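You operate a simulated robot arm through the tools that you are given. There is no shell and no other tool. Be economical: measure what you need, move in short steps, check, and stop when the job is done.

Carry out the task below with a simulated two-armed robot. There is one attempt and no reset: what you move stays moved.

Task
Stow the purple sack in the grey door bay, then shut and bolt both tail doors. Set down upright: purple sack.

The check looks at the end state, three seconds after you hand in, the way a careful person would. Anything else that was tipped, shoved, dropped, spilled or broken makes it a failure.

Robot
Two 7-joint arms with two-finger parallel grippers on one trunk, on a base that drives. Base frame: it is fixed to the floor where the robot stands at the start and does not move with it; the origin is under the middle of the robot, x ahead of it, y to its left, z up. Units: cm, degrees, N and s.
The left shoulder is at the start at [6, 18.9, 112.8], the right one opposite. With the tool pointing down near the work surface each hand reaches from about 18 to 52 cm from the robot's upright axis, wherever it stands, measured 20 degrees to its own side. Places, roughly: dark door [20, 90, 90]; door bolt [0, 90, 100]; gate bolt [10, -50, 100]; grey door [20, -50, 90]; grey door bay [50, -20, 70]; purple sack (13x13x16 cm) [50, 20, 110]. Payload 3.43 kg a hand.
The TCP of each hand is the grasp point between the finger pads, 3 cm short of the fingertips. In the tool frame z runs along the fingers and y along their closing line. Largest opening 9.4 cm; finger width 2.8, thickness 1; the body of the gripper, 5 by 9.6 cm, starts 5.5 cm behind the TCP.
Orientation is that of the tool frame in the base frame, as a unit quaternion [x, y, z, w]. With the fingers straight down and closing along the base's y, the tool's x points along the base's -x, its y along +y and its z along -z.

Tools
- The arms move only by the tool drive_tool. It takes "left_deltas", "right_deltas" or both (then of equal length, played together; a hand with none holds still); each is one flat list of numbers, 7 for each row, row after row: the shift along the tool's x, y, z in cm, then the turn, a rotation vector about the tool's x, y, z in degrees, then the closure in counts, from 0 (fully open) to 255 (shut). In form: [dx, dy, dz, ax, ay, az, claw, dx, dy, dz, ax, ay, az, claw, ...]. A call has 1 to 12 rows; each row shifts and turns the commanded pose from where the row before left it, along the tool's axes as they then stand. Rows are played at 5 a second. More than 5 cm and 8.6 degrees between two rows, or a gripper value outside its range, and nothing of the call is played. A pose out of reach is approached as far as the arm can. The call stops where the force on the tool passes 40 N (or 10 N more than at its start, if that is more) or the arm is blocked; 0.2 s more then pass. The fingers move at their own pace (about 15.3 cm/s each) and stop on an object; they squeeze with about 21 N. The grip force told is the motor's: it shows also when the fingers shut on nothing. Time passes only in rows, and 0.2 s behind the last, so rows that do not move let the fingers close. The reply holds the time, the measured pose of the TCP, the force on the tool along the base axes, the opening and the grip force, in the units named above and with some noise, with the torque about the TCP (base axes, N m) and any sound that the robot's microphone picked up.
- Cameras (640 x 400 px; columns grow to the right, rows downward): "scene" is now at [0.91, 1.06, 166.58]; the picture's right is [0.17, -0.99, 0.00], its down [-0.84, -0.15, -0.53] and it looks along [0.52, 0.09, -0.85] (base axes); focal length 214 px, centre (320, 200). "left" rides on the left gripper at [7.6, -1.4, -10.2] in its tool frame; the picture's right is [0.18, 0.98, 0.00], its down [-0.75, 0.14, -0.64] and it looks along [-0.63, 0.12, 0.77] (tool axes); focal length 243 px, centre (320, 200). "right" rides on the right gripper at [7.6, 1.4, -10.3] in its tool frame; the picture's right is [-0.18, 0.98, 0.00], its down [-0.75, -0.14, -0.64] and it looks along [-0.63, -0.12, 0.77] (tool axes); focal length 243 px, centre (320, 200). There is no depth. A picture from a camera that has moved, and an enlarged one, comes with that camera's place and axes in the base frame and with its lens.
- get_image(camera): a new picture of that camera. No time passes.
- lift_body(by): slides the trunk up (or, below 0, down) by that many cm; the arms and the scene camera ride with it, the base frame stays. It gives what a move gives, with no picture.
- drive_base(legs): drives the robot by 1 to 6 legs, each [ahead, left, turn to the left] in cm, cm and degrees, along the robot's own axes; the way and the turn of a leg run together, so that a leg with both is an arc; at most 150 cm and 180 degrees a leg. The arms and the cameras ride along, it lands a little off, and it stops where it bumps. It gives what a move gives.
- pan_tilt(pan, tilt): turns the head with the scene camera to pan (to the left, within 86 degrees either way) and tilt (down, from -29 to 69), counted from straight ahead of the robot. It gives what a move gives.
- close_up(camera, box): a new picture of the part [left, top, right, bottom] of that camera's present view, enlarged. No time passes.
- finish_job(): hands the job in; it is judged then, once.

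Go step by step. Nothing tells you exact positions but the pictures and the camera data: compare them with the known pose of the tool, close in by small moves and look again before you grip or let go. The budget is 120 turns and 100 pictures, counting those below and the enlarged ones. Unless the task says otherwise, let go and move clear before handing in, and close with one line.

The tools are called as a command line: name --argument value ..., lists and objects as JSON in quotes. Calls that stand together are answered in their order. drive_tool: Moves the arms, as the interface text tells. Its arguments: {"type":"object","properties":{"left_deltas":{"type":"array","items":{"type":"number"}},"right_deltas":{"type":"array","items":{"type":"number"}}},"required":[]} The other tools are called the same way: lift_body (by) slides the trunk up or down; drive_base (legs) drives the base; pan_tilt (pan, tilt) turns the head that bears the scene camera; get_image (camera) takes a picture; close_up (camera, box) takes an enlarged picture of a part of a camera's view; finish_job () hands the job in.

At the start:

```text
time: 0.0
left_ee_pos: [31.14, 44.97, 99.96]
left_tool_rot: [0.0, 1.0, 0.001, -0.001]
left_wrist_force: [0.8, -0.1, 0.7]
left_wrist_torque: [0.02, 0.0, -0.01]
left_grip_width: 9.4
left_finger_force: 0.0
right_ee_pos: [28.61, 1.25, 99.95]
right_tool_rot: [0.0, 1.0, 0.0, 0.0]
right_wrist_force: [-0.3, -0.2, 0.1]
right_wrist_torque: [0.01, 0.04, 0.0]
right_grip_width: 9.39
right_finger_force: 0.1
trunk travel left (down, up): [-80.0, 19.0]
robot x, y, heading: [0.06, -0.38, 0.1]
head pan, tilt: [9.9, 58.3]
```

scene: 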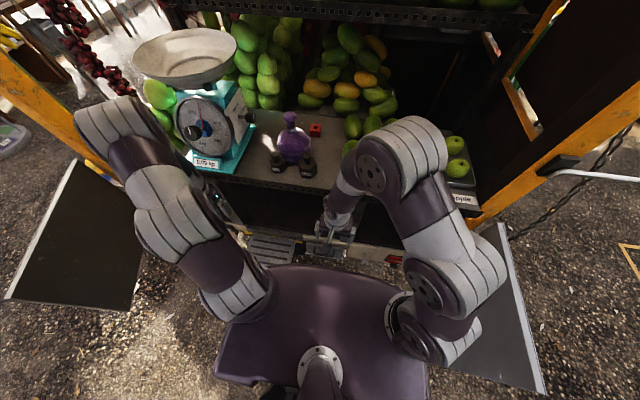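
right: 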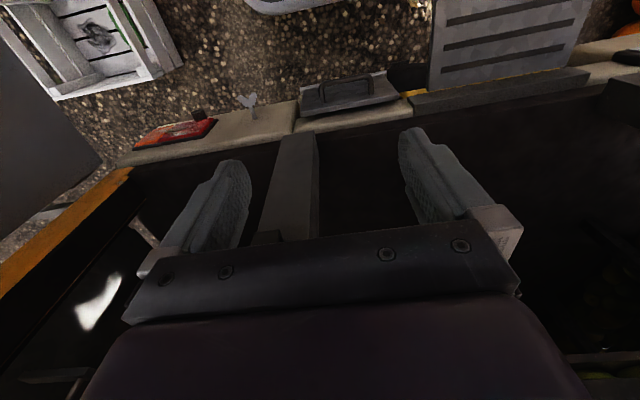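
left: 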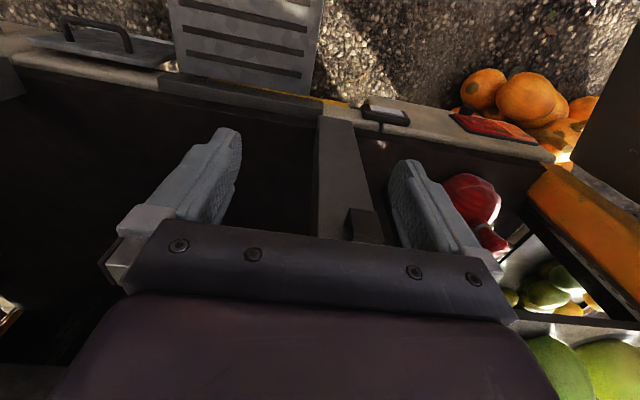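

I see a cart tail with a purple sack on a shelf between weights and mangoes, and door panels open to both sides. I'll look around with the head first.

pan_tilt --pan 0 --tilt 30

get_image --camera "scene"

pan_tilt --pan 70 --tilt 45

get_image --camera "scene"

pan_tilt --pan -70 --tilt 45

get_image --camera "scene"

```text
time: 0.9
left_ee_pos: [31.08, 44.86, 99.89]
left_tool_rot: [0.0, 1.0, 0.0, 0.0]
left_wrist_force: [-0.1, 0.1, -0.5]
left_wrist_torque: [0.02, -0.01, -0.03]
left_grip_width: 9.39
left_finger_force: 0.1
right_ee_pos: [28.48, 1.27, 100.01]
right_tool_rot: [-0.001, 1.0, 0.001, 0.0]
right_wrist_force: [-0.5, 0.0, -0.4]
right_wrist_torque: [0.03, 0.02, -0.01]
right_grip_width: 9.39
right_finger_force: 0.0
trunk travel left (down, up): [-80.0, 19.0]
robot x, y, heading: [0.3, -0.34, 0.1]
head pan, tilt: [0.0, 30.0]
```

```text
96 pictures are left
camera scene: at [3.2, -0.11, 170.58], right [0.0, -1.0, 0.0], down [-0.5, 0.0, -0.87], along [0.87, 0.0, -0.5], focal length 214 px, centre (320, 200)
```

scene: 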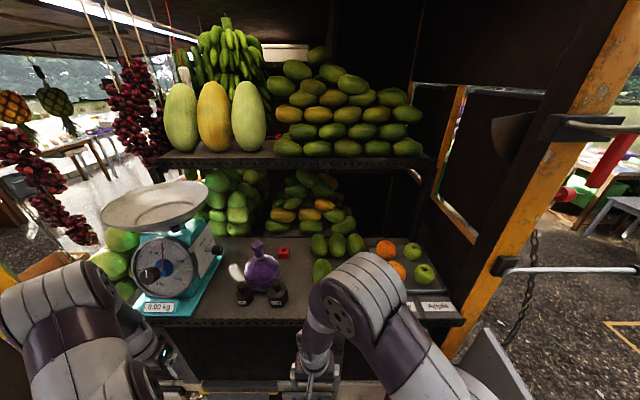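

```text
time: 2.3
left_ee_pos: [30.96, 45.0, 99.97]
left_tool_rot: [0.0, 1.0, -0.001, -0.001]
left_wrist_force: [0.1, 0.2, 0.0]
left_wrist_torque: [-0.03, 0.01, -0.01]
left_grip_width: 9.39
left_finger_force: 0.0
right_ee_pos: [28.59, 1.27, 99.97]
right_tool_rot: [0.0, 1.0, 0.0, 0.0]
right_wrist_force: [-0.5, 0.0, 0.2]
right_wrist_torque: [0.01, 0.01, 0.02]
right_grip_width: 9.37
right_finger_force: 0.1
trunk travel left (down, up): [-80.0, 19.0]
robot x, y, heading: [0.16, -0.39, -0.3]
head pan, tilt: [70.0, 45.0]
```

```text
95 pictures are left
camera scene: at [-3.05, 7.52, 168.33], right [0.94, -0.34, 0.0], down [-0.24, -0.66, -0.71], along [0.24, 0.66, -0.71], focal length 214 px, centre (320, 200)
```

scene: 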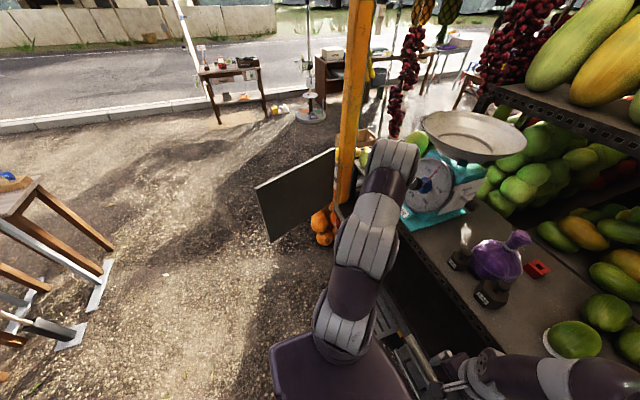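

```text
time: 4.6
left_ee_pos: [31.14, 44.94, 99.98]
left_tool_rot: [0.0, 1.0, -0.001, 0.0]
left_wrist_force: [0.0, 0.3, 0.3]
left_wrist_torque: [0.03, -0.02, 0.01]
left_grip_width: 9.39
left_finger_force: 0.0
right_ee_pos: [28.53, 1.26, 99.95]
right_tool_rot: [0.0, 1.0, 0.001, 0.001]
right_wrist_force: [-0.7, 0.0, -0.5]
right_wrist_torque: [-0.01, -0.04, 0.0]
right_grip_width: 9.43
right_finger_force: 0.1
trunk travel left (down, up): [-80.0, 19.0]
robot x, y, heading: [-0.16, -0.11, -0.2]
head pan, tilt: [-70.0, 45.0]
```

```text
94 pictures are left
camera scene: at [-3.05, -7.75, 168.33], right [-0.94, -0.34, 0.0], down [-0.24, 0.66, -0.71], along [0.24, -0.66, -0.71], focal length 214 px, centre (320, 200)
```

scene: 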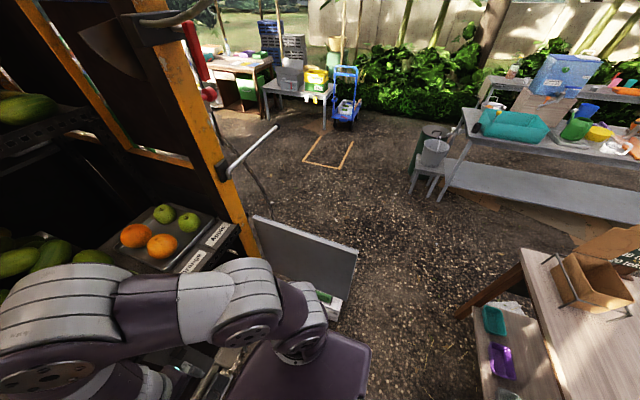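

I can see the dark door panel at left and the grey one at right, both open. I'll enlarge the doors and look at where their hardware is.

close_up --camera "scene" --box '[130, 130, 400, 350]'

pan_tilt --pan -40 --tilt 60

get_image --camera "scene"

pan_tilt --pan 86 --tilt 62

get_image --camera "scene"

```text
1.82 times, centred on (265, 240) of scene
camera zoom: at [-3.05, -7.75, 168.33], right [-0.94, -0.34, 0.0], down [-0.24, 0.66, -0.71], along [0.24, -0.66, -0.71], focal length 390 px, centre (420, 127)
```

zoom: 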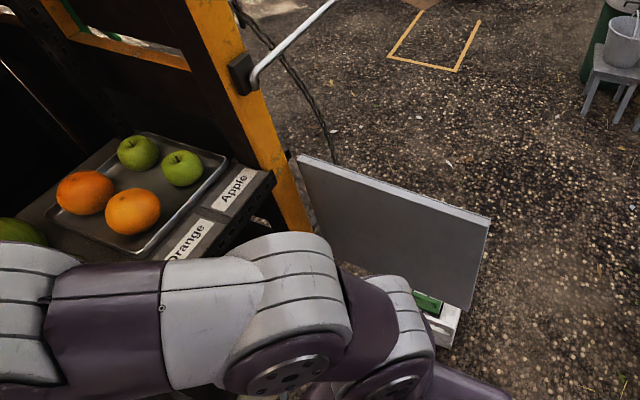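

```text
time: 5.5
left_ee_pos: [31.08, 44.93, 100.11]
left_tool_rot: [0.0, 1.0, 0.0, 0.0]
left_wrist_force: [-1.1, 0.4, 0.4]
left_wrist_torque: [-0.04, -0.01, 0.01]
left_grip_width: 9.39
left_finger_force: 0.1
right_ee_pos: [28.5, 1.32, 99.89]
right_tool_rot: [0.0, 1.0, 0.0, -0.001]
right_wrist_force: [0.1, -0.2, 0.2]
right_wrist_torque: [-0.02, -0.01, -0.01]
right_grip_width: 9.41
right_finger_force: 0.1
trunk travel left (down, up): [-80.0, 19.0]
robot x, y, heading: [0.13, -0.14, -0.1]
head pan, tilt: [-40.0, 60.0]
```

```text
92 pictures are left
camera scene: at [-0.74, -4.41, 166.38], right [-0.64, -0.77, 0.0], down [-0.66, 0.56, -0.5], along [0.38, -0.32, -0.87], focal length 214 px, centre (320, 200)
```

scene: 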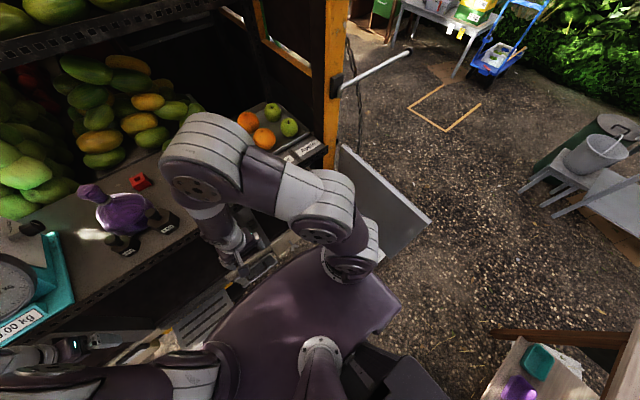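

```text
time: 7.6
left_ee_pos: [31.03, 44.87, 100.0]
left_tool_rot: [0.0, 1.0, 0.0, 0.001]
left_wrist_force: [0.6, -0.3, 0.2]
left_wrist_torque: [0.0, 0.01, -0.02]
left_grip_width: 9.39
left_finger_force: 0.1
right_ee_pos: [28.6, 1.28, 99.97]
right_tool_rot: [-0.001, 1.0, -0.001, 0.0]
right_wrist_force: [-0.5, 0.0, 0.1]
right_wrist_torque: [0.01, 0.01, -0.02]
right_grip_width: 9.43
right_finger_force: 0.0
trunk travel left (down, up): [-80.0, 19.0]
robot x, y, heading: [-0.3, 0.14, -0.1]
head pan, tilt: [85.9, 62.0]
```

```text
91 pictures are left
camera scene: at [-5.38, 6.3, 166.15], right [1.0, -0.07, 0.0], down [-0.06, -0.88, -0.47], along [0.03, 0.47, -0.88], focal length 214 px, centre (320, 200)
```

scene: 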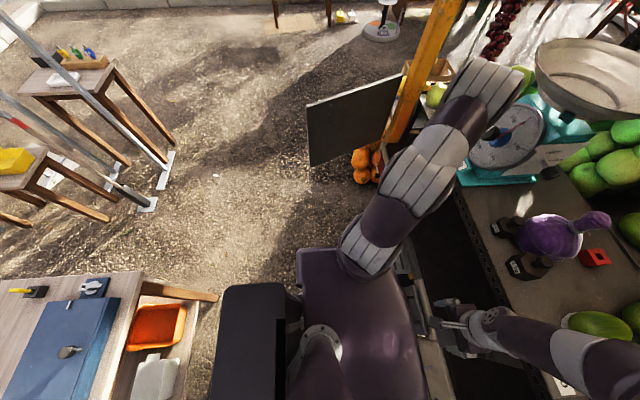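

The doors stand open at y≈90 and y≈-52, each about 45 cm long; bays are behind them under the counter. I'll look closer at the sack and the counter.

pan_tilt --pan 15 --tilt 45

close_up --camera "scene" --box '[200, 80, 440, 230]'

get_image --camera "scene"

```text
time: 9.0
left_ee_pos: [31.03, 44.91, 99.97]
left_tool_rot: [0.0, 1.0, 0.0, 0.001]
left_wrist_force: [0.5, 0.1, -1.1]
left_wrist_torque: [0.04, 0.02, 0.01]
left_grip_width: 9.38
left_finger_force: 0.0
right_ee_pos: [28.49, 1.32, 100.09]
right_tool_rot: [0.0, 1.0, -0.001, 0.0]
right_wrist_force: [0.3, 0.1, -0.6]
right_wrist_torque: [-0.02, 0.02, -0.03]
right_grip_width: 9.45
right_finger_force: 0.1
trunk travel left (down, up): [-80.0, 19.0]
robot x, y, heading: [-0.07, 0.01, 0.1]
head pan, tilt: [15.0, 45.0]
```

```text
2.67 times, centred on (320, 155) of scene
camera zoom: at [2.01, 2.0, 168.32], right [0.26, -0.97, 0.0], down [-0.68, -0.18, -0.71], along [0.68, 0.18, -0.71], focal length 572 px, centre (320, 320)
```

zoom: 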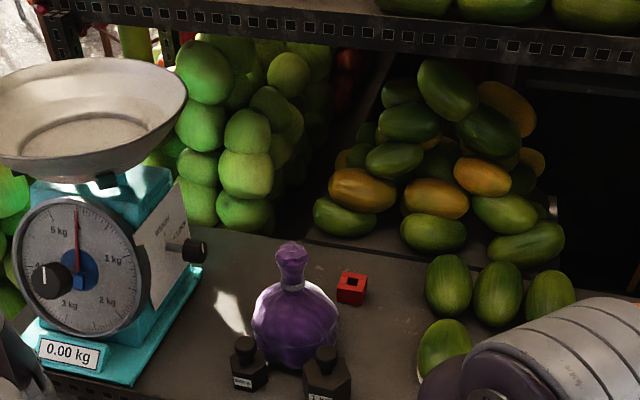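

```text
89 pictures are left
camera scene: at [2.01, 2.0, 168.32], right [0.26, -0.97, 0.0], down [-0.68, -0.18, -0.71], along [0.68, 0.18, -0.71], focal length 214 px, centre (320, 200)
```

scene: 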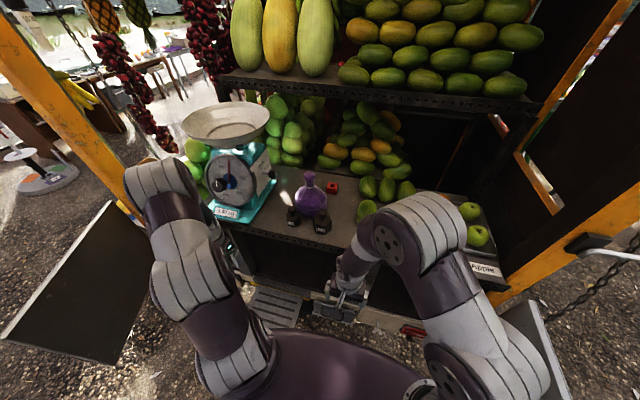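

The sack's neck is near [60, 21, 114] with two weights right in front and the counter edge at x≈44. I'll pull the left hand in a bit, drive left 20 cm, and tilt the right hand 45° so it can take the neck and later slide into the bay.

drive_tool --left_deltas '[0, -4, 0, 0, 0, 0, 0, 0, -4, 0, 0, 0, 0, 0, 0, -4, 0, 0, 0, 0, 0]'

drive_base --legs '[[0, 20, 0]]'

drive_tool --right_deltas '[0, 0, -4, 0, -8, 0, 0, 0, 0, -4, 0, -8, 0, 0, 0, 0, -4, 0, -8, 0, 0, 0, 0, -4, 0, -8, 0, 0, 0, 0, 0, 0, -8, 0, 0]'

get_image --camera "right"

get_image --camera "scene"

```text
time: 9.8
left_ee_pos: [31.26, 32.63, 100.0]
left_tool_rot: [0.001, 1.0, 0.001, 0.0]
left_wrist_force: [0.3, 0.3, 0.7]
left_wrist_torque: [0.02, 0.0, -0.01]
left_grip_width: 9.4
left_finger_force: 0.1
right_ee_pos: [28.47, 1.15, 99.91]
right_tool_rot: [0.0, 1.0, 0.0, 0.0]
right_wrist_force: [1.4, 0.2, 0.2]
right_wrist_torque: [0.03, 0.03, 0.04]
right_grip_width: 9.41
right_finger_force: 0.1
trunk travel left (down, up): [-80.0, 19.0]
robot x, y, heading: [0.05, 0.03, 0.0]
head pan, tilt: [15.0, 45.0]
```

```text
time: 11.4
left_ee_pos: [31.2, 52.64, 100.03]
left_tool_rot: [-0.001, 1.0, -0.001, 0.0]
left_wrist_force: [-0.3, 0.4, -0.2]
left_wrist_torque: [-0.02, 0.0, -0.03]
left_grip_width: 9.39
left_finger_force: 0.2
right_ee_pos: [28.59, 21.23, 99.95]
right_tool_rot: [-0.002, 1.0, 0.0, 0.0]
right_wrist_force: [0.2, 0.3, -0.3]
right_wrist_torque: [-0.01, 0.01, -0.01]
right_grip_width: 9.41
right_finger_force: 0.0
trunk travel left (down, up): [-80.0, 19.0]
robot x, y, heading: [-0.48, 20.0, -0.0]
head pan, tilt: [15.0, 45.0]
```

```text
time: 12.6
left_ee_pos: [31.27, 52.71, 99.88]
left_tool_rot: [0.0, 1.0, 0.0, 0.0]
left_wrist_force: [-0.8, -0.6, -0.1]
left_wrist_torque: [-0.01, 0.0, -0.05]
left_grip_width: 9.38
left_finger_force: 0.1
right_ee_pos: [25.32, 21.25, 115.6]
right_tool_rot: [-0.002, 0.94, 0.0, 0.342]
right_wrist_force: [1.0, 0.8, 0.0]
right_wrist_torque: [0.03, 0.0, 0.02]
right_grip_width: 9.39
right_finger_force: 0.0
trunk travel left (down, up): [-80.0, 19.0]
robot x, y, heading: [0.03, 19.87, 0.2]
head pan, tilt: [15.0, 45.0]
```

```text
88 pictures are left
camera right: at [12.94, 22.63, 118.42], right [0.14, 0.98, 0.12], down [0.16, -0.14, 0.98], along [0.98, -0.12, -0.18], focal length 243 px, centre (320, 200)
```

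right: 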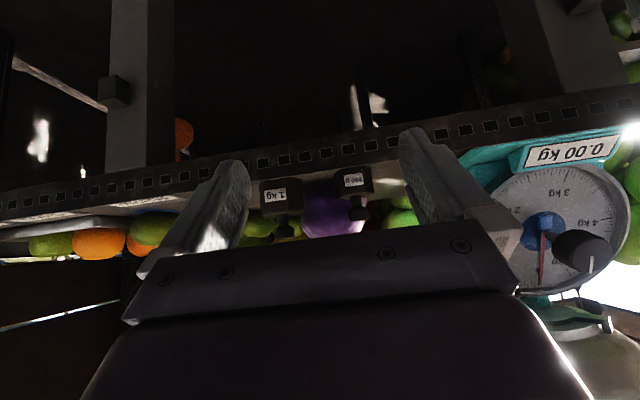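

```text
87 pictures are left
camera scene: at [2.03, 21.99, 168.32], right [0.26, -0.97, 0.0], down [-0.68, -0.18, -0.71], along [0.68, 0.18, -0.71], focal length 214 px, centre (320, 200)
```

scene: 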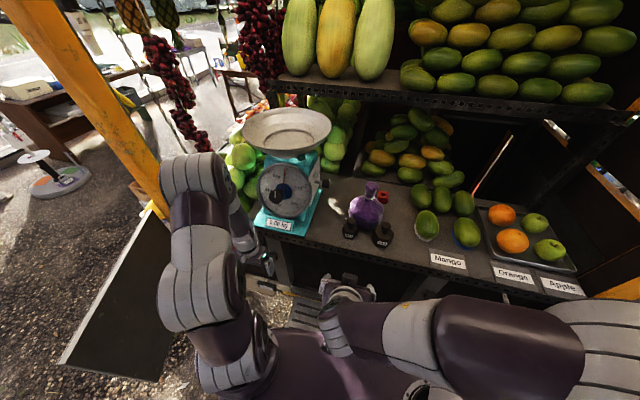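

The counter surface seems to be at z≈106–108. I'll triangulate the sack's neck with an enlarged scene view from the new position.

close_up --camera "scene" --box '[290, 150, 450, 250]'

```text
4.00 times, centred on (370, 200) of scene
camera zoom: at [2.03, 21.99, 168.32], right [0.26, -0.97, 0.0], down [-0.68, -0.18, -0.71], along [0.68, 0.18, -0.71], focal length 858 px, centre (120, 200)
```

zoom: 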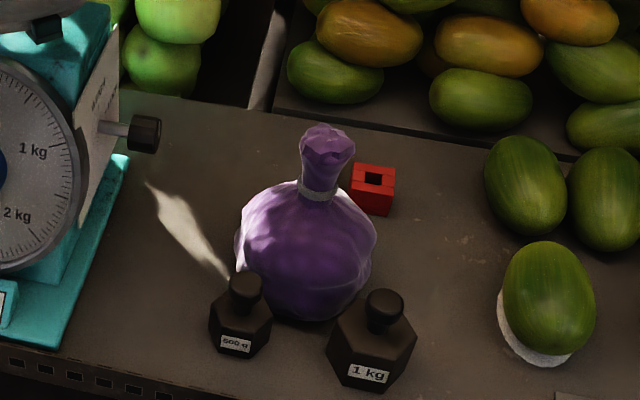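

The neck tie is at about [53, 19.3, 120.6] with the knob top at 125. I'll tilt the hand to 60° and come to a standoff before the neck.

drive_tool --right_deltas '[0, 0, 0, 0, -7, 0, 0, 0, 0, 0, 0, -7, 0, 0, 0, 0, 0, 0, -6, 0, 0, -3.4, -0.5, 1.7, 0, 0, 0, 0, -3.4, -0.5, 1.7, 0, 0, 0, 0, -3.4, -0.5, 1.7, 0, 0, 0, 0, -3.4, -0.45, 1.7, 0, 0, 0, 0]'

get_image --camera "right"

get_image --camera "scene"

```text
time: 14.2
left_ee_pos: [31.27, 52.64, 99.94]
left_tool_rot: [-0.001, 1.0, 0.0, 0.0]
left_wrist_force: [-0.1, 0.7, -0.8]
left_wrist_torque: [-0.02, 0.01, 0.0]
left_grip_width: 9.37
left_finger_force: 0.0
right_ee_pos: [38.86, 19.38, 122.49]
right_tool_rot: [-0.002, 0.891, 0.0, 0.454]
right_wrist_force: [0.3, 0.5, -0.2]
right_wrist_torque: [0.0, 0.0, 0.01]
right_grip_width: 9.39
right_finger_force: 0.0
right hand out of reach, approached as far as the arm can: row 3
trunk travel left (down, up): [-80.0, 19.0]
robot x, y, heading: [0.07, 19.65, 0.1]
head pan, tilt: [15.0, 45.0]
```

```text
85 pictures are left
camera right: at [26.04, 20.73, 122.33], right [0.11, 0.98, 0.15], down [-0.08, -0.14, 0.99], along [0.99, -0.12, 0.06], focal length 243 px, centre (320, 200)
```

right: 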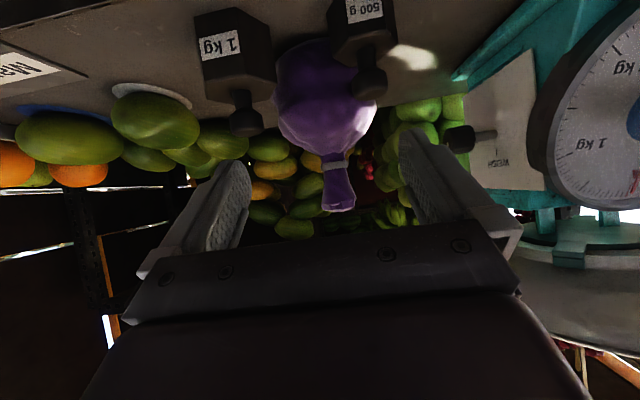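

```text
84 pictures are left
camera scene: at [2.1, 21.9, 168.32], right [0.26, -0.97, 0.0], down [-0.68, -0.18, -0.71], along [0.68, 0.18, -0.71], focal length 214 px, centre (320, 200)
```

scene: 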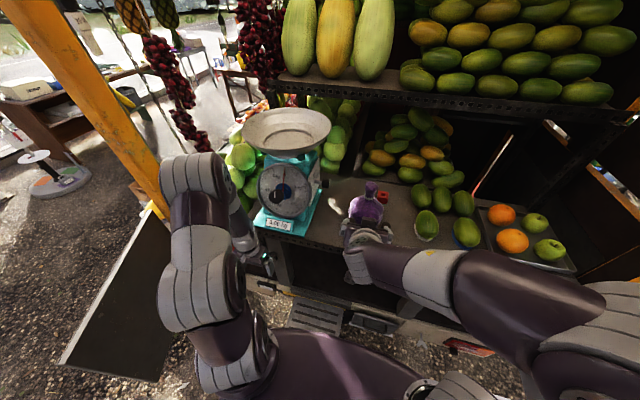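

The neck is straight ahead between the open fingers. I'll advance on it.

drive_tool --right_deltas '[-1.6, 0.06, 2.44, 0, 0, 0, 0, -1.6, 0.06, 2.44, 0, 0, 0, 0, -1.6, 0.06, 2.44, 0, 0, 0, 0, -1.6, 0.06, 2.44, 0, 0, 0, 0]'

get_image --camera "right"

```text
time: 15.2
left_ee_pos: [31.24, 52.83, 100.0]
left_tool_rot: [-0.001, 1.0, 0.0, -0.001]
left_wrist_force: [0.1, 0.2, 0.5]
left_wrist_torque: [0.0, 0.02, 0.0]
left_grip_width: 9.4
left_finger_force: 0.1
right_ee_pos: [50.44, 19.57, 121.79]
right_tool_rot: [-0.001, 0.891, 0.0, 0.453]
right_wrist_force: [-0.1, -0.2, 0.4]
right_wrist_torque: [-0.02, -0.02, 0.03]
right_grip_width: 9.39
right_finger_force: 0.0
trunk travel left (down, up): [-80.0, 19.0]
robot x, y, heading: [-0.1, 19.73, 0.1]
head pan, tilt: [15.0, 45.0]
```

```text
83 pictures are left
camera right: at [37.72, 20.87, 121.64], right [0.11, 0.98, 0.15], down [-0.07, -0.14, 0.99], along [0.99, -0.12, 0.06], focal length 243 px, centre (320, 200)
```

right: 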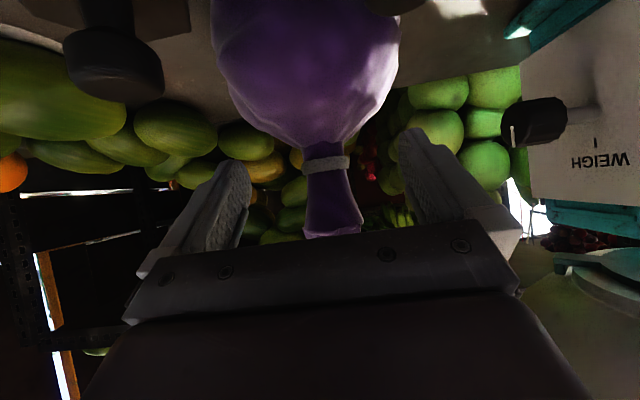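

The neck is lined up; advance 3 cm and close.

drive_tool --right_deltas '[-1.76, 0.1, 2.43, 0, 0, 0, 0, 0, 0, 0, 0, 0, 0, 255, 0, 0, 0, 0, 0, 0, 255, 0, 0, 0, 0, 0, 0, 255, 0, 0, 0, 0, 0, 0, 255]'

get_image --camera "right"

```text
time: 16.4
left_ee_pos: [31.18, 52.8, 99.8]
left_tool_rot: [-0.002, 1.0, 0.0, 0.0]
left_wrist_force: [-0.1, -0.4, -0.2]
left_wrist_torque: [-0.02, 0.05, -0.01]
left_grip_width: 9.4
left_finger_force: 0.0
right_ee_pos: [53.26, 19.59, 121.74]
right_tool_rot: [-0.001, 0.892, 0.0, 0.453]
right_wrist_force: [0.3, -0.1, 0.6]
right_wrist_torque: [0.01, -0.01, 0.02]
right_grip_width: 3.87
right_finger_force: 20.8
trunk travel left (down, up): [-80.0, 19.0]
robot x, y, heading: [-0.0, 20.14, 0.3]
head pan, tilt: [15.0, 45.0]
```

```text
82 pictures are left
camera right: at [40.63, 21.0, 121.49], right [0.11, 0.98, 0.15], down [-0.07, -0.14, 0.99], along [0.99, -0.12, 0.06], focal length 243 px, centre (320, 200)
```

right: 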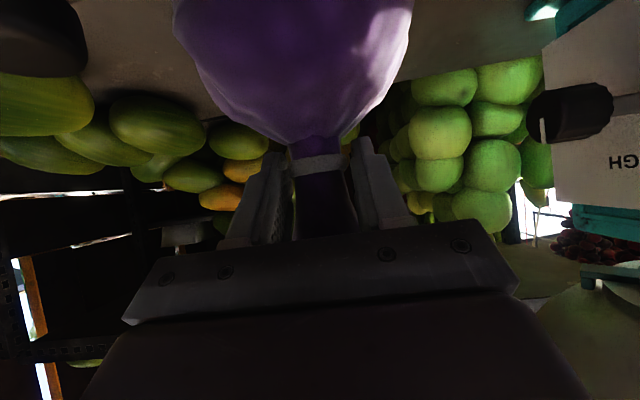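

The neck is held (3.9 cm, 20.8 N). Lift straight up about 12 cm to clear the weights.

drive_tool --right_deltas '[-1.62, 0, -1.18, 0, 0, 0, 255, -1.62, 0, -1.18, 0, 0, 0, 255, -1.62, 0, -1.18, 0, 0, 0, 255, -1.62, 0, -1.18, 0, 0, 0, 255, -1.62, 0, -1.18, 0, 0, 0, 255, -1.62, 0, -1.18, 0, 0, 0, 255]'

get_image --camera "scene"

get_image --camera "right"

```text
time: 17.8
left_ee_pos: [31.19, 52.76, 99.95]
left_tool_rot: [-0.001, 1.0, 0.0, 0.0]
left_wrist_force: [-0.3, 0.6, 0.2]
left_wrist_torque: [-0.03, -0.02, 0.01]
left_grip_width: 9.4
left_finger_force: 0.0
right_ee_pos: [53.59, 19.7, 133.91]
right_tool_rot: [0.0, 0.892, 0.0, 0.453]
right_wrist_force: [0.3, 0.4, -6.4]
right_wrist_torque: [0.01, 0.02, -0.01]
right_grip_width: 3.87
right_finger_force: 20.9
trunk travel left (down, up): [-80.0, 19.0]
robot x, y, heading: [-0.04, 20.13, 0.3]
head pan, tilt: [15.0, 45.0]
```

```text
81 pictures are left
camera scene: at [2.07, 21.9, 168.32], right [0.26, -0.97, 0.0], down [-0.68, -0.18, -0.71], along [0.68, 0.18, -0.71], focal length 214 px, centre (320, 200)
```

scene: 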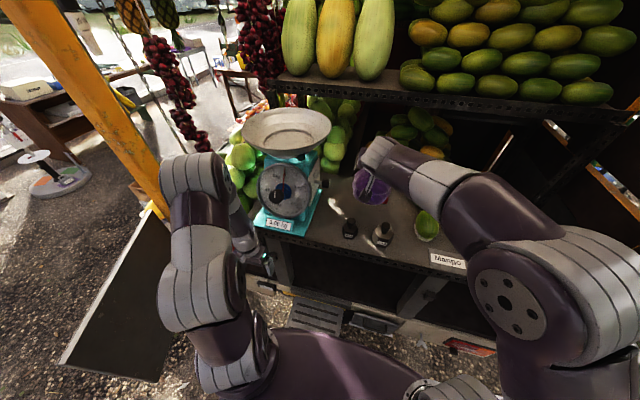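

```text
80 pictures are left
camera right: at [40.82, 20.98, 133.68], right [0.11, 0.98, 0.15], down [-0.07, -0.14, 0.99], along [0.99, -0.12, 0.06], focal length 243 px, centre (320, 200)
```

right: 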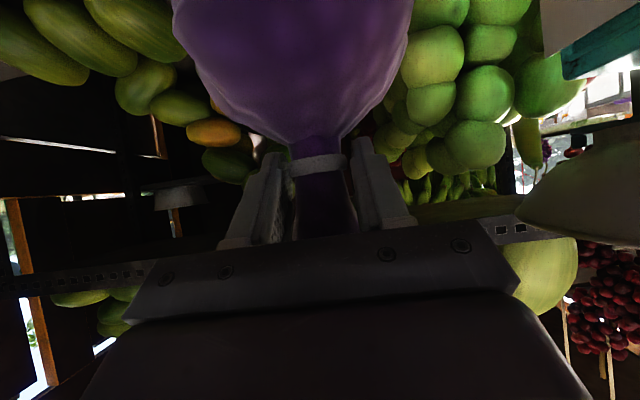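

The sack hangs upright above the weights. Now retract it clear of the counter.

drive_tool --right_deltas '[1.76, 0, -2.43, 0, 0, 0, 255, 1.76, 0, -2.43, 0, 0, 0, 255, 1.76, 0, -2.43, 0, 0, 0, 255, 1.76, 0, -2.43, 0, 0, 0, 255, 1.76, 0, -2.43, 0, 0, 0, 255, 1.76, 0, -2.43, 0, 0, 0, 255, 1.76, 0, -2.43, 0, 0, 0, 255, 1.76, 0, -2.43, 0, 0, 0, 255]'

pan_tilt --pan -30 --tilt 62

get_image --camera "scene"

```text
time: 19.6
left_ee_pos: [31.11, 52.66, 100.05]
left_tool_rot: [-0.001, 1.0, 0.0, -0.001]
left_wrist_force: [-0.3, 0.4, -0.7]
left_wrist_torque: [-0.01, -0.02, 0.0]
left_grip_width: 9.4
left_finger_force: 0.2
right_ee_pos: [30.91, 19.51, 132.63]
right_tool_rot: [-0.001, 0.891, 0.0, 0.454]
right_wrist_force: [-0.6, 0.0, -6.2]
right_wrist_torque: [-0.03, 0.0, 0.02]
right_grip_width: 3.86
right_finger_force: 21.3
right hand out of reach, approached as far as the arm can: row 8
trunk travel left (down, up): [-80.0, 19.0]
robot x, y, heading: [-0.18, 19.84, -0.0]
head pan, tilt: [15.0, 45.0]
```

```text
time: 20.7
left_ee_pos: [31.15, 52.61, 99.86]
left_tool_rot: [-0.002, 1.0, 0.0, 0.0]
left_wrist_force: [-0.3, 0.2, 1.2]
left_wrist_torque: [-0.02, -0.04, 0.0]
left_grip_width: 9.4
left_finger_force: 0.0
right_ee_pos: [30.99, 19.32, 132.59]
right_tool_rot: [0.0, 0.891, 0.0, 0.454]
right_wrist_force: [-0.2, -0.5, -5.9]
right_wrist_torque: [0.01, -0.01, 0.0]
right_grip_width: 3.83
right_finger_force: 20.9
trunk travel left (down, up): [-80.0, 19.0]
robot x, y, heading: [-0.05, 19.99, 0.1]
head pan, tilt: [-30.0, 62.0]
```

```text
79 pictures are left
camera scene: at [-0.22, 16.58, 166.15], right [-0.5, -0.87, 0.0], down [-0.77, 0.44, -0.47], along [0.41, -0.23, -0.88], focal length 214 px, centre (320, 200)
```

scene: 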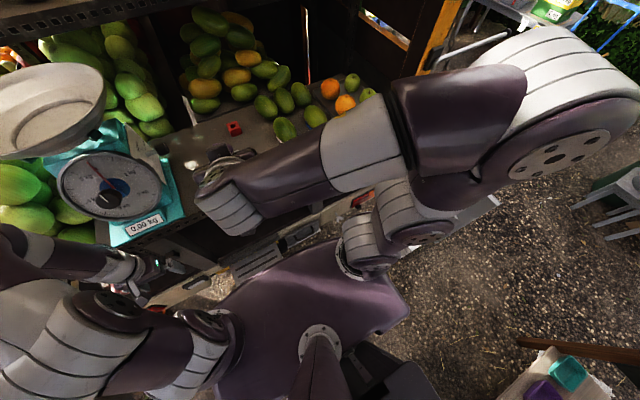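

The sack is in front of the counter rail, but only just. I'll back the base off 4 cm, lower the hand with the arm, and look at how the elbow lies relative to the grey door.

drive_base --legs '[[-4, 0, 0]]'

drive_tool --right_deltas '[2.02, 0, 1.47, 0, 0, 0, 255, 2.02, 0, 1.47, 0, 0, 0, 255, 2.02, 0, 1.47, 0, 0, 0, 255, 2.02, 0, 1.47, 0, 0, 0, 255, 2.02, 0, 1.47, 0, 0, 0, 255, 2.02, 0, 1.47, 0, 0, 0, 255, 2.02, 0, 1.47, 0, 0, 0, 255, 2.02, 0, 1.47, 0, 0, 0, 255, 2.02, 0, 1.47, 0, 0, 0, 255, 2.02, 0, 1.47, 0, 0, 0, 255]'

get_image --camera "scene"

get_image --camera "right"

```text
time: 21.6
left_ee_pos: [27.61, 52.64, 99.9]
left_tool_rot: [-0.001, 1.0, 0.0, -0.003]
left_wrist_force: [0.2, 0.4, -0.4]
left_wrist_torque: [0.01, 0.01, -0.01]
left_grip_width: 9.41
left_finger_force: 0.0
right_ee_pos: [27.46, 19.26, 132.43]
right_tool_rot: [-0.001, 0.892, 0.001, 0.452]
right_wrist_force: [0.6, 0.6, -5.8]
right_wrist_torque: [0.0, -0.02, 0.02]
right_grip_width: 3.87
right_finger_force: 20.7
trunk travel left (down, up): [-80.0, 19.0]
robot x, y, heading: [-3.75, 19.85, 0.1]
head pan, tilt: [-30.0, 62.0]
```

```text
time: 23.6
left_ee_pos: [27.18, 52.66, 99.89]
left_tool_rot: [-0.001, 1.0, 0.001, 0.0]
left_wrist_force: [0.0, 0.2, 0.9]
left_wrist_torque: [-0.04, 0.0, 0.01]
left_grip_width: 9.42
left_finger_force: 0.0
right_ee_pos: [27.17, 19.46, 110.47]
right_tool_rot: [0.001, 0.89, 0.002, 0.456]
right_wrist_force: [11.3, -0.5, -11.4]
right_wrist_torque: [0.0, -1.0, 0.11]
right_grip_width: 3.86
right_finger_force: 21.3
trunk travel left (down, up): [-80.0, 19.0]
robot x, y, heading: [-4.09, 19.73, 0.0]
head pan, tilt: [-30.0, 62.0]
stopped in row 10 (right hand): the force on the tool passed its limit at 65 N (the readings are from after the stop); the commanded pose is now the measured one
```

```text
78 pictures are left
camera scene: at [-4.12, 16.59, 166.15], right [-0.5, -0.87, 0.0], down [-0.77, 0.44, -0.47], along [0.41, -0.23, -0.88], focal length 214 px, centre (320, 200)
```

scene: 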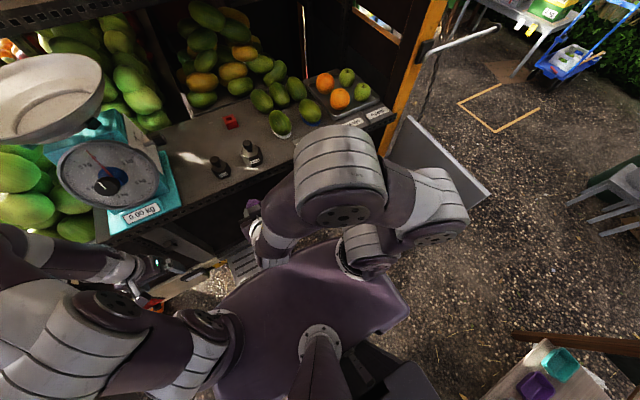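

```text
77 pictures are left
camera right: at [14.49, 20.85, 110.17], right [0.11, 0.98, 0.15], down [-0.08, -0.15, 0.99], along [0.99, -0.12, 0.07], focal length 243 px, centre (320, 200)
```

right: 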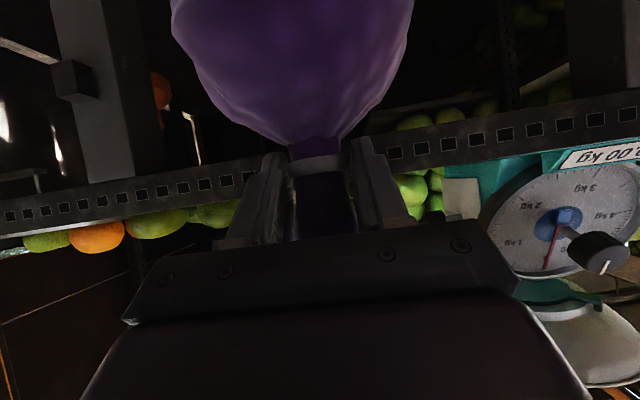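

Something touched the sack (65 N), probably the robot's own body or forearm. I'll look closely before moving.

close_up --camera "scene" --box '[190, 170, 410, 310]'

get_image --camera "left"

```text
2.86 times, centred on (300, 240) of scene
camera zoom: at [-4.12, 16.59, 166.15], right [-0.5, -0.87, 0.0], down [-0.77, 0.44, -0.47], along [0.41, -0.23, -0.88], focal length 613 px, centre (377, 86)
```

zoom: 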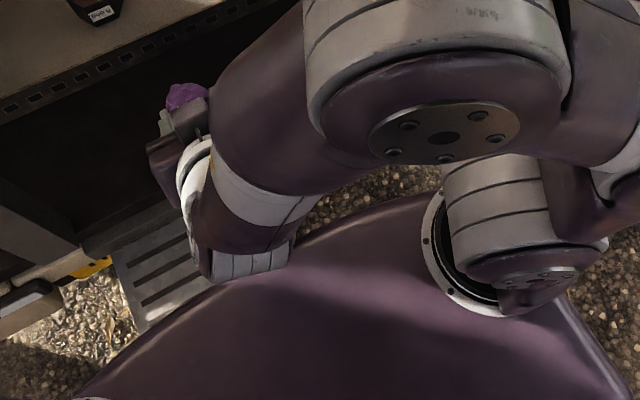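

```text
75 pictures are left
camera left: at [19.68, 51.29, 110.17], right [-0.19, 0.98, 0.0], down [0.75, 0.14, 0.64], along [0.63, 0.12, -0.77], focal length 243 px, centre (320, 200)
```

left: 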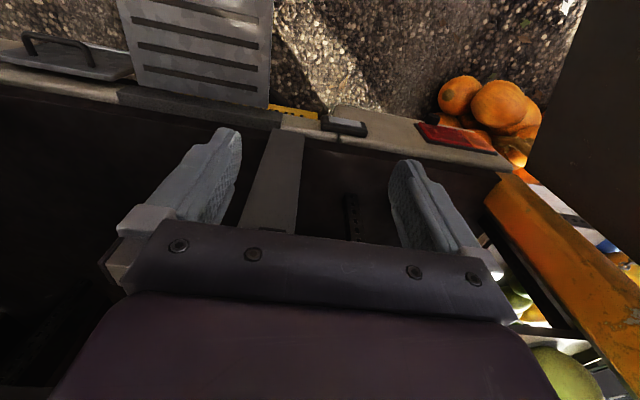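

The wrist link brushed the robot's own chest, not the sack. I'll raise and push the hand forward a little, raise the left hand, then lower with the trunk so the arm keeps its clearance.

drive_tool --right_deltas '[-2.3, 0, -1.1, 0, 0, 0, 255, -2.1, 0, 0.2, 0, 0, 0, 255, -1.5, 0, 1.6, 0, 0, 0, 255, 0, 0, 0, 0, 0, 0, 255, 0, 0, 0, 0, 0, 0, 255]' --left_deltas '[0, 0, -4, 0, 0, 0, 0, 0, 0, -4, 0, 0, 0, 0, 0, 0, -4, 0, 0, 0, 0, 0, 0, -4, 0, 0, 0, 0, 0, 0, -4, 0, 0, 0, 0]'

lift_body --by -20

get_image --camera "scene"

get_image --camera "right"

```text
time: 24.9
left_ee_pos: [27.27, 52.64, 119.81]
left_tool_rot: [0.0, 1.0, 0.0, 0.0]
left_wrist_force: [-0.1, -0.3, 0.1]
left_wrist_torque: [0.02, -0.03, 0.0]
left_grip_width: 9.4
left_finger_force: 0.1
right_ee_pos: [31.15, 19.4, 115.01]
right_tool_rot: [0.002, 0.889, 0.003, 0.458]
right_wrist_force: [-0.3, 0.3, -6.3]
right_wrist_torque: [0.0, 0.03, -0.01]
right_grip_width: 3.82
right_finger_force: 21.4
trunk travel left (down, up): [-80.0, 19.0]
robot x, y, heading: [-3.66, 19.9, 0.1]
head pan, tilt: [-30.0, 62.0]
```

```text
time: 27.0
left_ee_pos: [27.46, 52.55, 99.76]
left_tool_rot: [-0.001, 1.0, 0.0, 0.0]
left_wrist_force: [-0.6, 0.0, 0.4]
left_wrist_torque: [0.01, 0.02, 0.02]
left_grip_width: 9.4
left_finger_force: 0.0
right_ee_pos: [31.19, 19.46, 95.02]
right_tool_rot: [0.002, 0.889, 0.003, 0.458]
right_wrist_force: [-0.4, 0.2, -5.8]
right_wrist_torque: [-0.04, 0.03, 0.01]
right_grip_width: 3.84
right_finger_force: 20.8
trunk travel left (down, up): [-60.0, 39.0]
robot x, y, heading: [-4.05, 20.1, -0.0]
head pan, tilt: [-30.0, 62.0]
```

```text
74 pictures are left
camera scene: at [-4.18, 16.55, 146.15], right [-0.5, -0.87, 0.0], down [-0.77, 0.44, -0.47], along [0.41, -0.23, -0.88], focal length 214 px, centre (320, 200)
```

scene: 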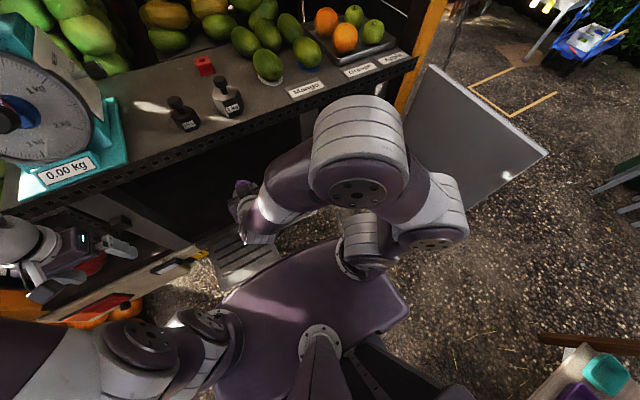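

```text
73 pictures are left
camera right: at [18.47, 20.89, 94.64], right [0.11, 0.98, 0.16], down [-0.08, -0.15, 0.99], along [0.99, -0.12, 0.07], focal length 243 px, centre (320, 200)
```

right: 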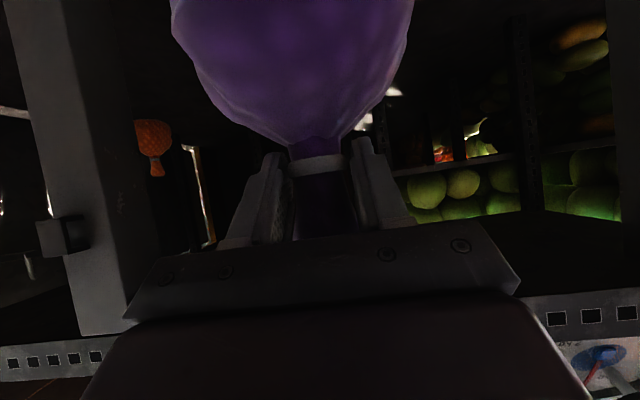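

Clear so far; the divider post with a keeper is at y≈-8 and the grey bay lies right of it. I'll lower 8 cm more, shift the base right 14 cm and look at the bay.

lift_body --by -8

drive_base --legs '[[0, -14, 0]]'

get_image --camera "scene"

get_image --camera "right"

```text
time: 28.2
left_ee_pos: [27.24, 52.74, 91.62]
left_tool_rot: [-0.001, 1.0, 0.0, 0.0]
left_wrist_force: [0.6, 0.3, -0.3]
left_wrist_torque: [0.02, -0.05, -0.03]
left_grip_width: 9.4
left_finger_force: 0.1
right_ee_pos: [31.23, 19.5, 87.01]
right_tool_rot: [0.002, 0.889, 0.002, 0.458]
right_wrist_force: [0.0, -0.2, -6.7]
right_wrist_torque: [0.0, 0.02, 0.0]
right_grip_width: 3.81
right_finger_force: 20.8
trunk travel left (down, up): [-52.0, 47.0]
robot x, y, heading: [-3.78, 19.53, 0.1]
head pan, tilt: [-30.0, 62.0]
```

```text
time: 29.5
left_ee_pos: [27.4, 38.42, 91.88]
left_tool_rot: [0.0, 1.0, 0.001, -0.001]
left_wrist_force: [0.3, -0.9, 0.4]
left_wrist_torque: [0.04, 0.02, -0.02]
left_grip_width: 9.4
left_finger_force: 0.0
right_ee_pos: [31.06, 5.17, 86.9]
right_tool_rot: [0.003, 0.89, 0.003, 0.457]
right_wrist_force: [-0.3, 0.4, -6.2]
right_wrist_torque: [0.03, 0.01, 0.05]
right_grip_width: 3.84
right_finger_force: 21.0
trunk travel left (down, up): [-52.0, 47.0]
robot x, y, heading: [-3.79, 6.08, 0.1]
head pan, tilt: [-30.0, 62.0]
```

```text
72 pictures are left
camera scene: at [-4.16, 2.23, 138.14], right [-0.5, -0.87, 0.0], down [-0.77, 0.44, -0.47], along [0.41, -0.23, -0.88], focal length 214 px, centre (320, 200)
```

scene: 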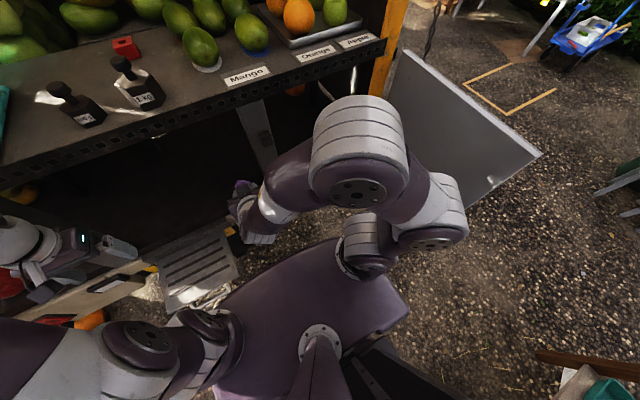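

```text
71 pictures are left
camera right: at [18.5, 6.61, 86.63], right [0.11, 0.98, 0.16], down [-0.08, -0.15, 0.99], along [0.99, -0.12, 0.07], focal length 243 px, centre (320, 200)
```

right: 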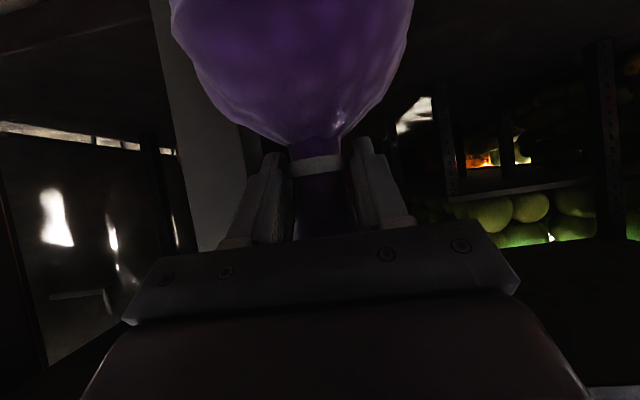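

I'll slide the hand right past the post and look into the grey bay.

drive_tool --right_deltas '[0, -4, 0, 0, 0, 0, 255, 0, -4, 0, 0, 0, 0, 255, 0, -4, 0, 0, 0, 0, 255, 0, -4, 0, 0, 0, 0, 255, 0, -4, 0, 0, 0, 0, 255, 0, -4, 0, 0, 0, 0, 255]'

get_image --camera "right"

pan_tilt --pan -25 --tilt 45

get_image --camera "scene"

```text
time: 30.9
left_ee_pos: [27.49, 38.37, 91.71]
left_tool_rot: [0.0, 1.0, -0.001, 0.0]
left_wrist_force: [0.4, -0.2, 0.0]
left_wrist_torque: [-0.01, -0.02, 0.01]
left_grip_width: 9.41
left_finger_force: 0.1
right_ee_pos: [33.59, -10.72, 89.12]
right_tool_rot: [0.003, 0.891, -0.002, 0.455]
right_wrist_force: [-4.2, -2.1, -7.5]
right_wrist_torque: [-0.3, 0.57, -0.01]
right_grip_width: 3.81
right_finger_force: 20.8
right hand out of reach, approached as far as the arm can: row 4, 5, 6
trunk travel left (down, up): [-52.0, 47.0]
robot x, y, heading: [-4.0, 5.94, 0.2]
head pan, tilt: [-30.0, 62.0]
```

```text
70 pictures are left
camera right: at [20.79, -9.2, 88.85], right [0.11, 0.98, 0.15], down [-0.08, -0.14, 0.99], along [0.99, -0.12, 0.06], focal length 243 px, centre (320, 200)
```

right: 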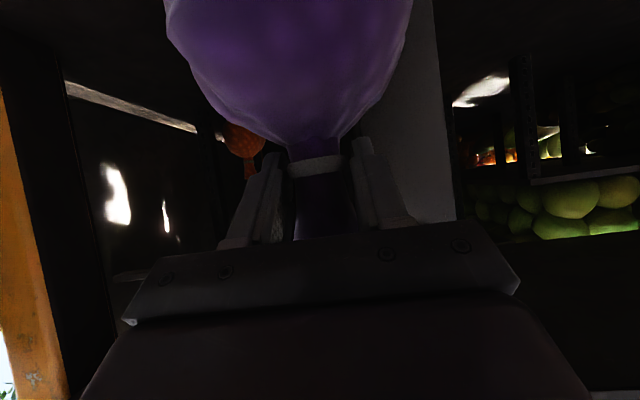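

```text
time: 31.7
left_ee_pos: [27.43, 38.43, 91.84]
left_tool_rot: [0.0, 1.0, 0.0, 0.0]
left_wrist_force: [-0.4, -1.0, 0.5]
left_wrist_torque: [0.0, -0.01, 0.05]
left_grip_width: 9.38
left_finger_force: 0.1
right_ee_pos: [33.41, -10.63, 89.24]
right_tool_rot: [0.003, 0.89, -0.002, 0.457]
right_wrist_force: [-5.2, -1.4, -8.3]
right_wrist_torque: [-0.2, 0.52, 0.03]
right_grip_width: 3.82
right_finger_force: 21.1
trunk travel left (down, up): [-52.0, 47.0]
robot x, y, heading: [-3.7, 5.52, 0.4]
head pan, tilt: [-25.0, 45.0]
```

```text
69 pictures are left
camera scene: at [-2.41, 2.11, 140.32], right [-0.42, -0.91, 0.0], down [-0.64, 0.3, -0.71], along [0.64, -0.3, -0.71], focal length 214 px, centre (320, 200)
```

scene: 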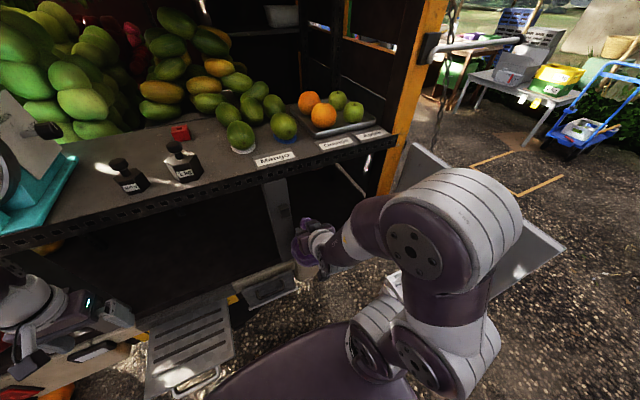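

The sack leans lightly against the post and the arm is out of lateral reach. I'll ease back off the post, then turn the base right so the hand faces the grey bay.

drive_tool --right_deltas '[1.2, 2, -1.6, 0, 0, 0, 255, 1.2, 2, -1.6, 0, 0, 0, 255]'

drive_base --legs '[[-1, -5, -12]]'

get_image --camera "scene"

```text
time: 32.3
left_ee_pos: [27.32, 38.45, 91.86]
left_tool_rot: [0.0, 1.0, -0.001, 0.0]
left_wrist_force: [0.2, -0.5, 1.2]
left_wrist_torque: [0.01, 0.01, 0.02]
left_grip_width: 9.41
left_finger_force: 0.0
right_ee_pos: [31.36, -5.68, 88.22]
right_tool_rot: [0.001, 0.889, 0.003, 0.458]
right_wrist_force: [-1.0, 0.5, -5.8]
right_wrist_torque: [0.0, -0.04, -0.01]
right_grip_width: 3.84
right_finger_force: 21.2
right hand out of reach, approached as far as the arm can: row 1, 2
trunk travel left (down, up): [-52.0, 47.0]
robot x, y, heading: [-3.91, 5.74, 0.1]
head pan, tilt: [-25.0, 45.0]
```

```text
time: 33.5
left_ee_pos: [31.95, 26.3, 91.8]
left_tool_rot: [0.105, 0.994, 0.0, -0.001]
left_wrist_force: [-0.6, -0.5, -0.2]
left_wrist_torque: [0.02, 0.01, 0.02]
left_grip_width: 9.4
left_finger_force: 0.0
right_ee_pos: [26.71, -17.76, 88.11]
right_tool_rot: [0.097, 0.884, -0.046, 0.454]
right_wrist_force: [0.0, 0.0, -5.5]
right_wrist_torque: [0.03, 0.0, 0.02]
right_grip_width: 3.8
right_finger_force: 21.0
trunk travel left (down, up): [-52.0, 47.0]
robot x, y, heading: [-5.43, 1.27, -12.0]
head pan, tilt: [-25.0, 45.0]
```

```text
68 pictures are left
camera scene: at [-4.67, -2.89, 140.32], right [-0.6, -0.8, 0.0], down [-0.56, 0.43, -0.71], along [0.56, -0.43, -0.71], focal length 214 px, centre (320, 200)
```

scene: 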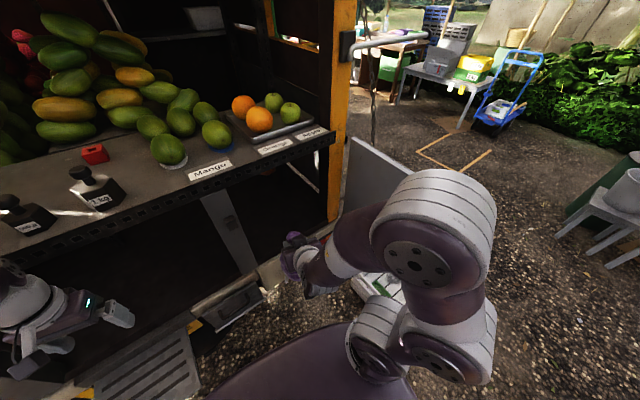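

The hand now heads for the bay opening (hinge at about [39,-48], divider at y≈-8). I'll turn 10° more so the elbow stays away from the grey door's edge.

drive_base --legs '[[0, 0, -10]]'

get_image --camera "scene"

get_image --camera "right"

```text
time: 34.6
left_ee_pos: [35.59, 19.71, 91.88]
left_tool_rot: [0.191, 0.981, -0.001, 0.001]
left_wrist_force: [-1.2, 0.1, 0.6]
left_wrist_torque: [-0.01, 0.01, -0.01]
left_grip_width: 9.39
left_finger_force: 0.2
right_ee_pos: [22.73, -22.95, 88.29]
right_tool_rot: [0.171, 0.872, -0.085, 0.451]
right_wrist_force: [0.7, -0.5, -5.1]
right_wrist_torque: [0.04, -0.02, 0.01]
right_grip_width: 3.82
right_finger_force: 21.2
trunk travel left (down, up): [-52.0, 47.0]
robot x, y, heading: [-5.42, 1.08, -22.0]
head pan, tilt: [-25.0, 45.0]
```

```text
67 pictures are left
camera scene: at [-5.79, -2.69, 140.33], right [-0.73, -0.68, 0.0], down [-0.48, 0.52, -0.71], along [0.48, -0.52, -0.7], focal length 214 px, centre (320, 200)
```

scene: 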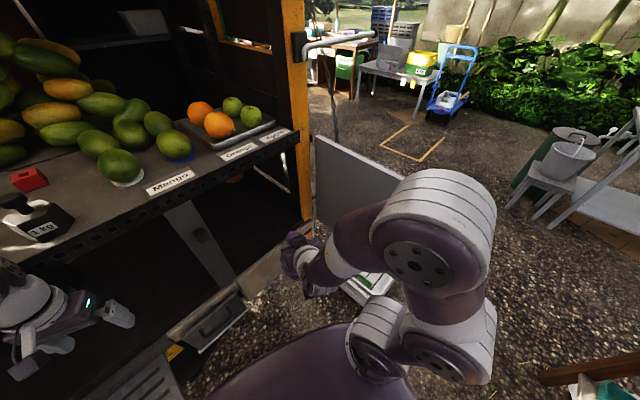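

```text
66 pictures are left
camera right: at [11.43, -16.78, 87.98], right [0.47, 0.87, 0.16], down [-0.14, -0.1, 0.99], along [0.87, -0.48, 0.07], focal length 243 px, centre (320, 200)
```

right: 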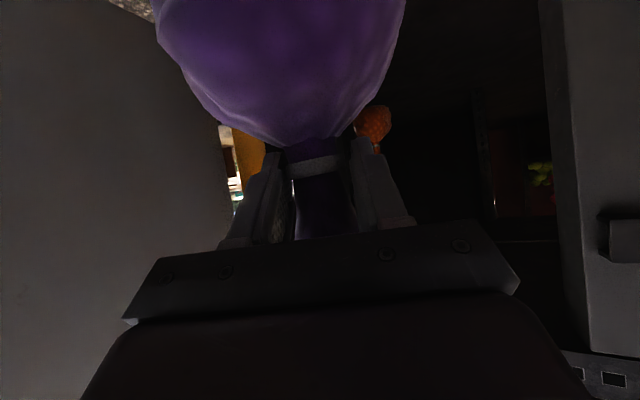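

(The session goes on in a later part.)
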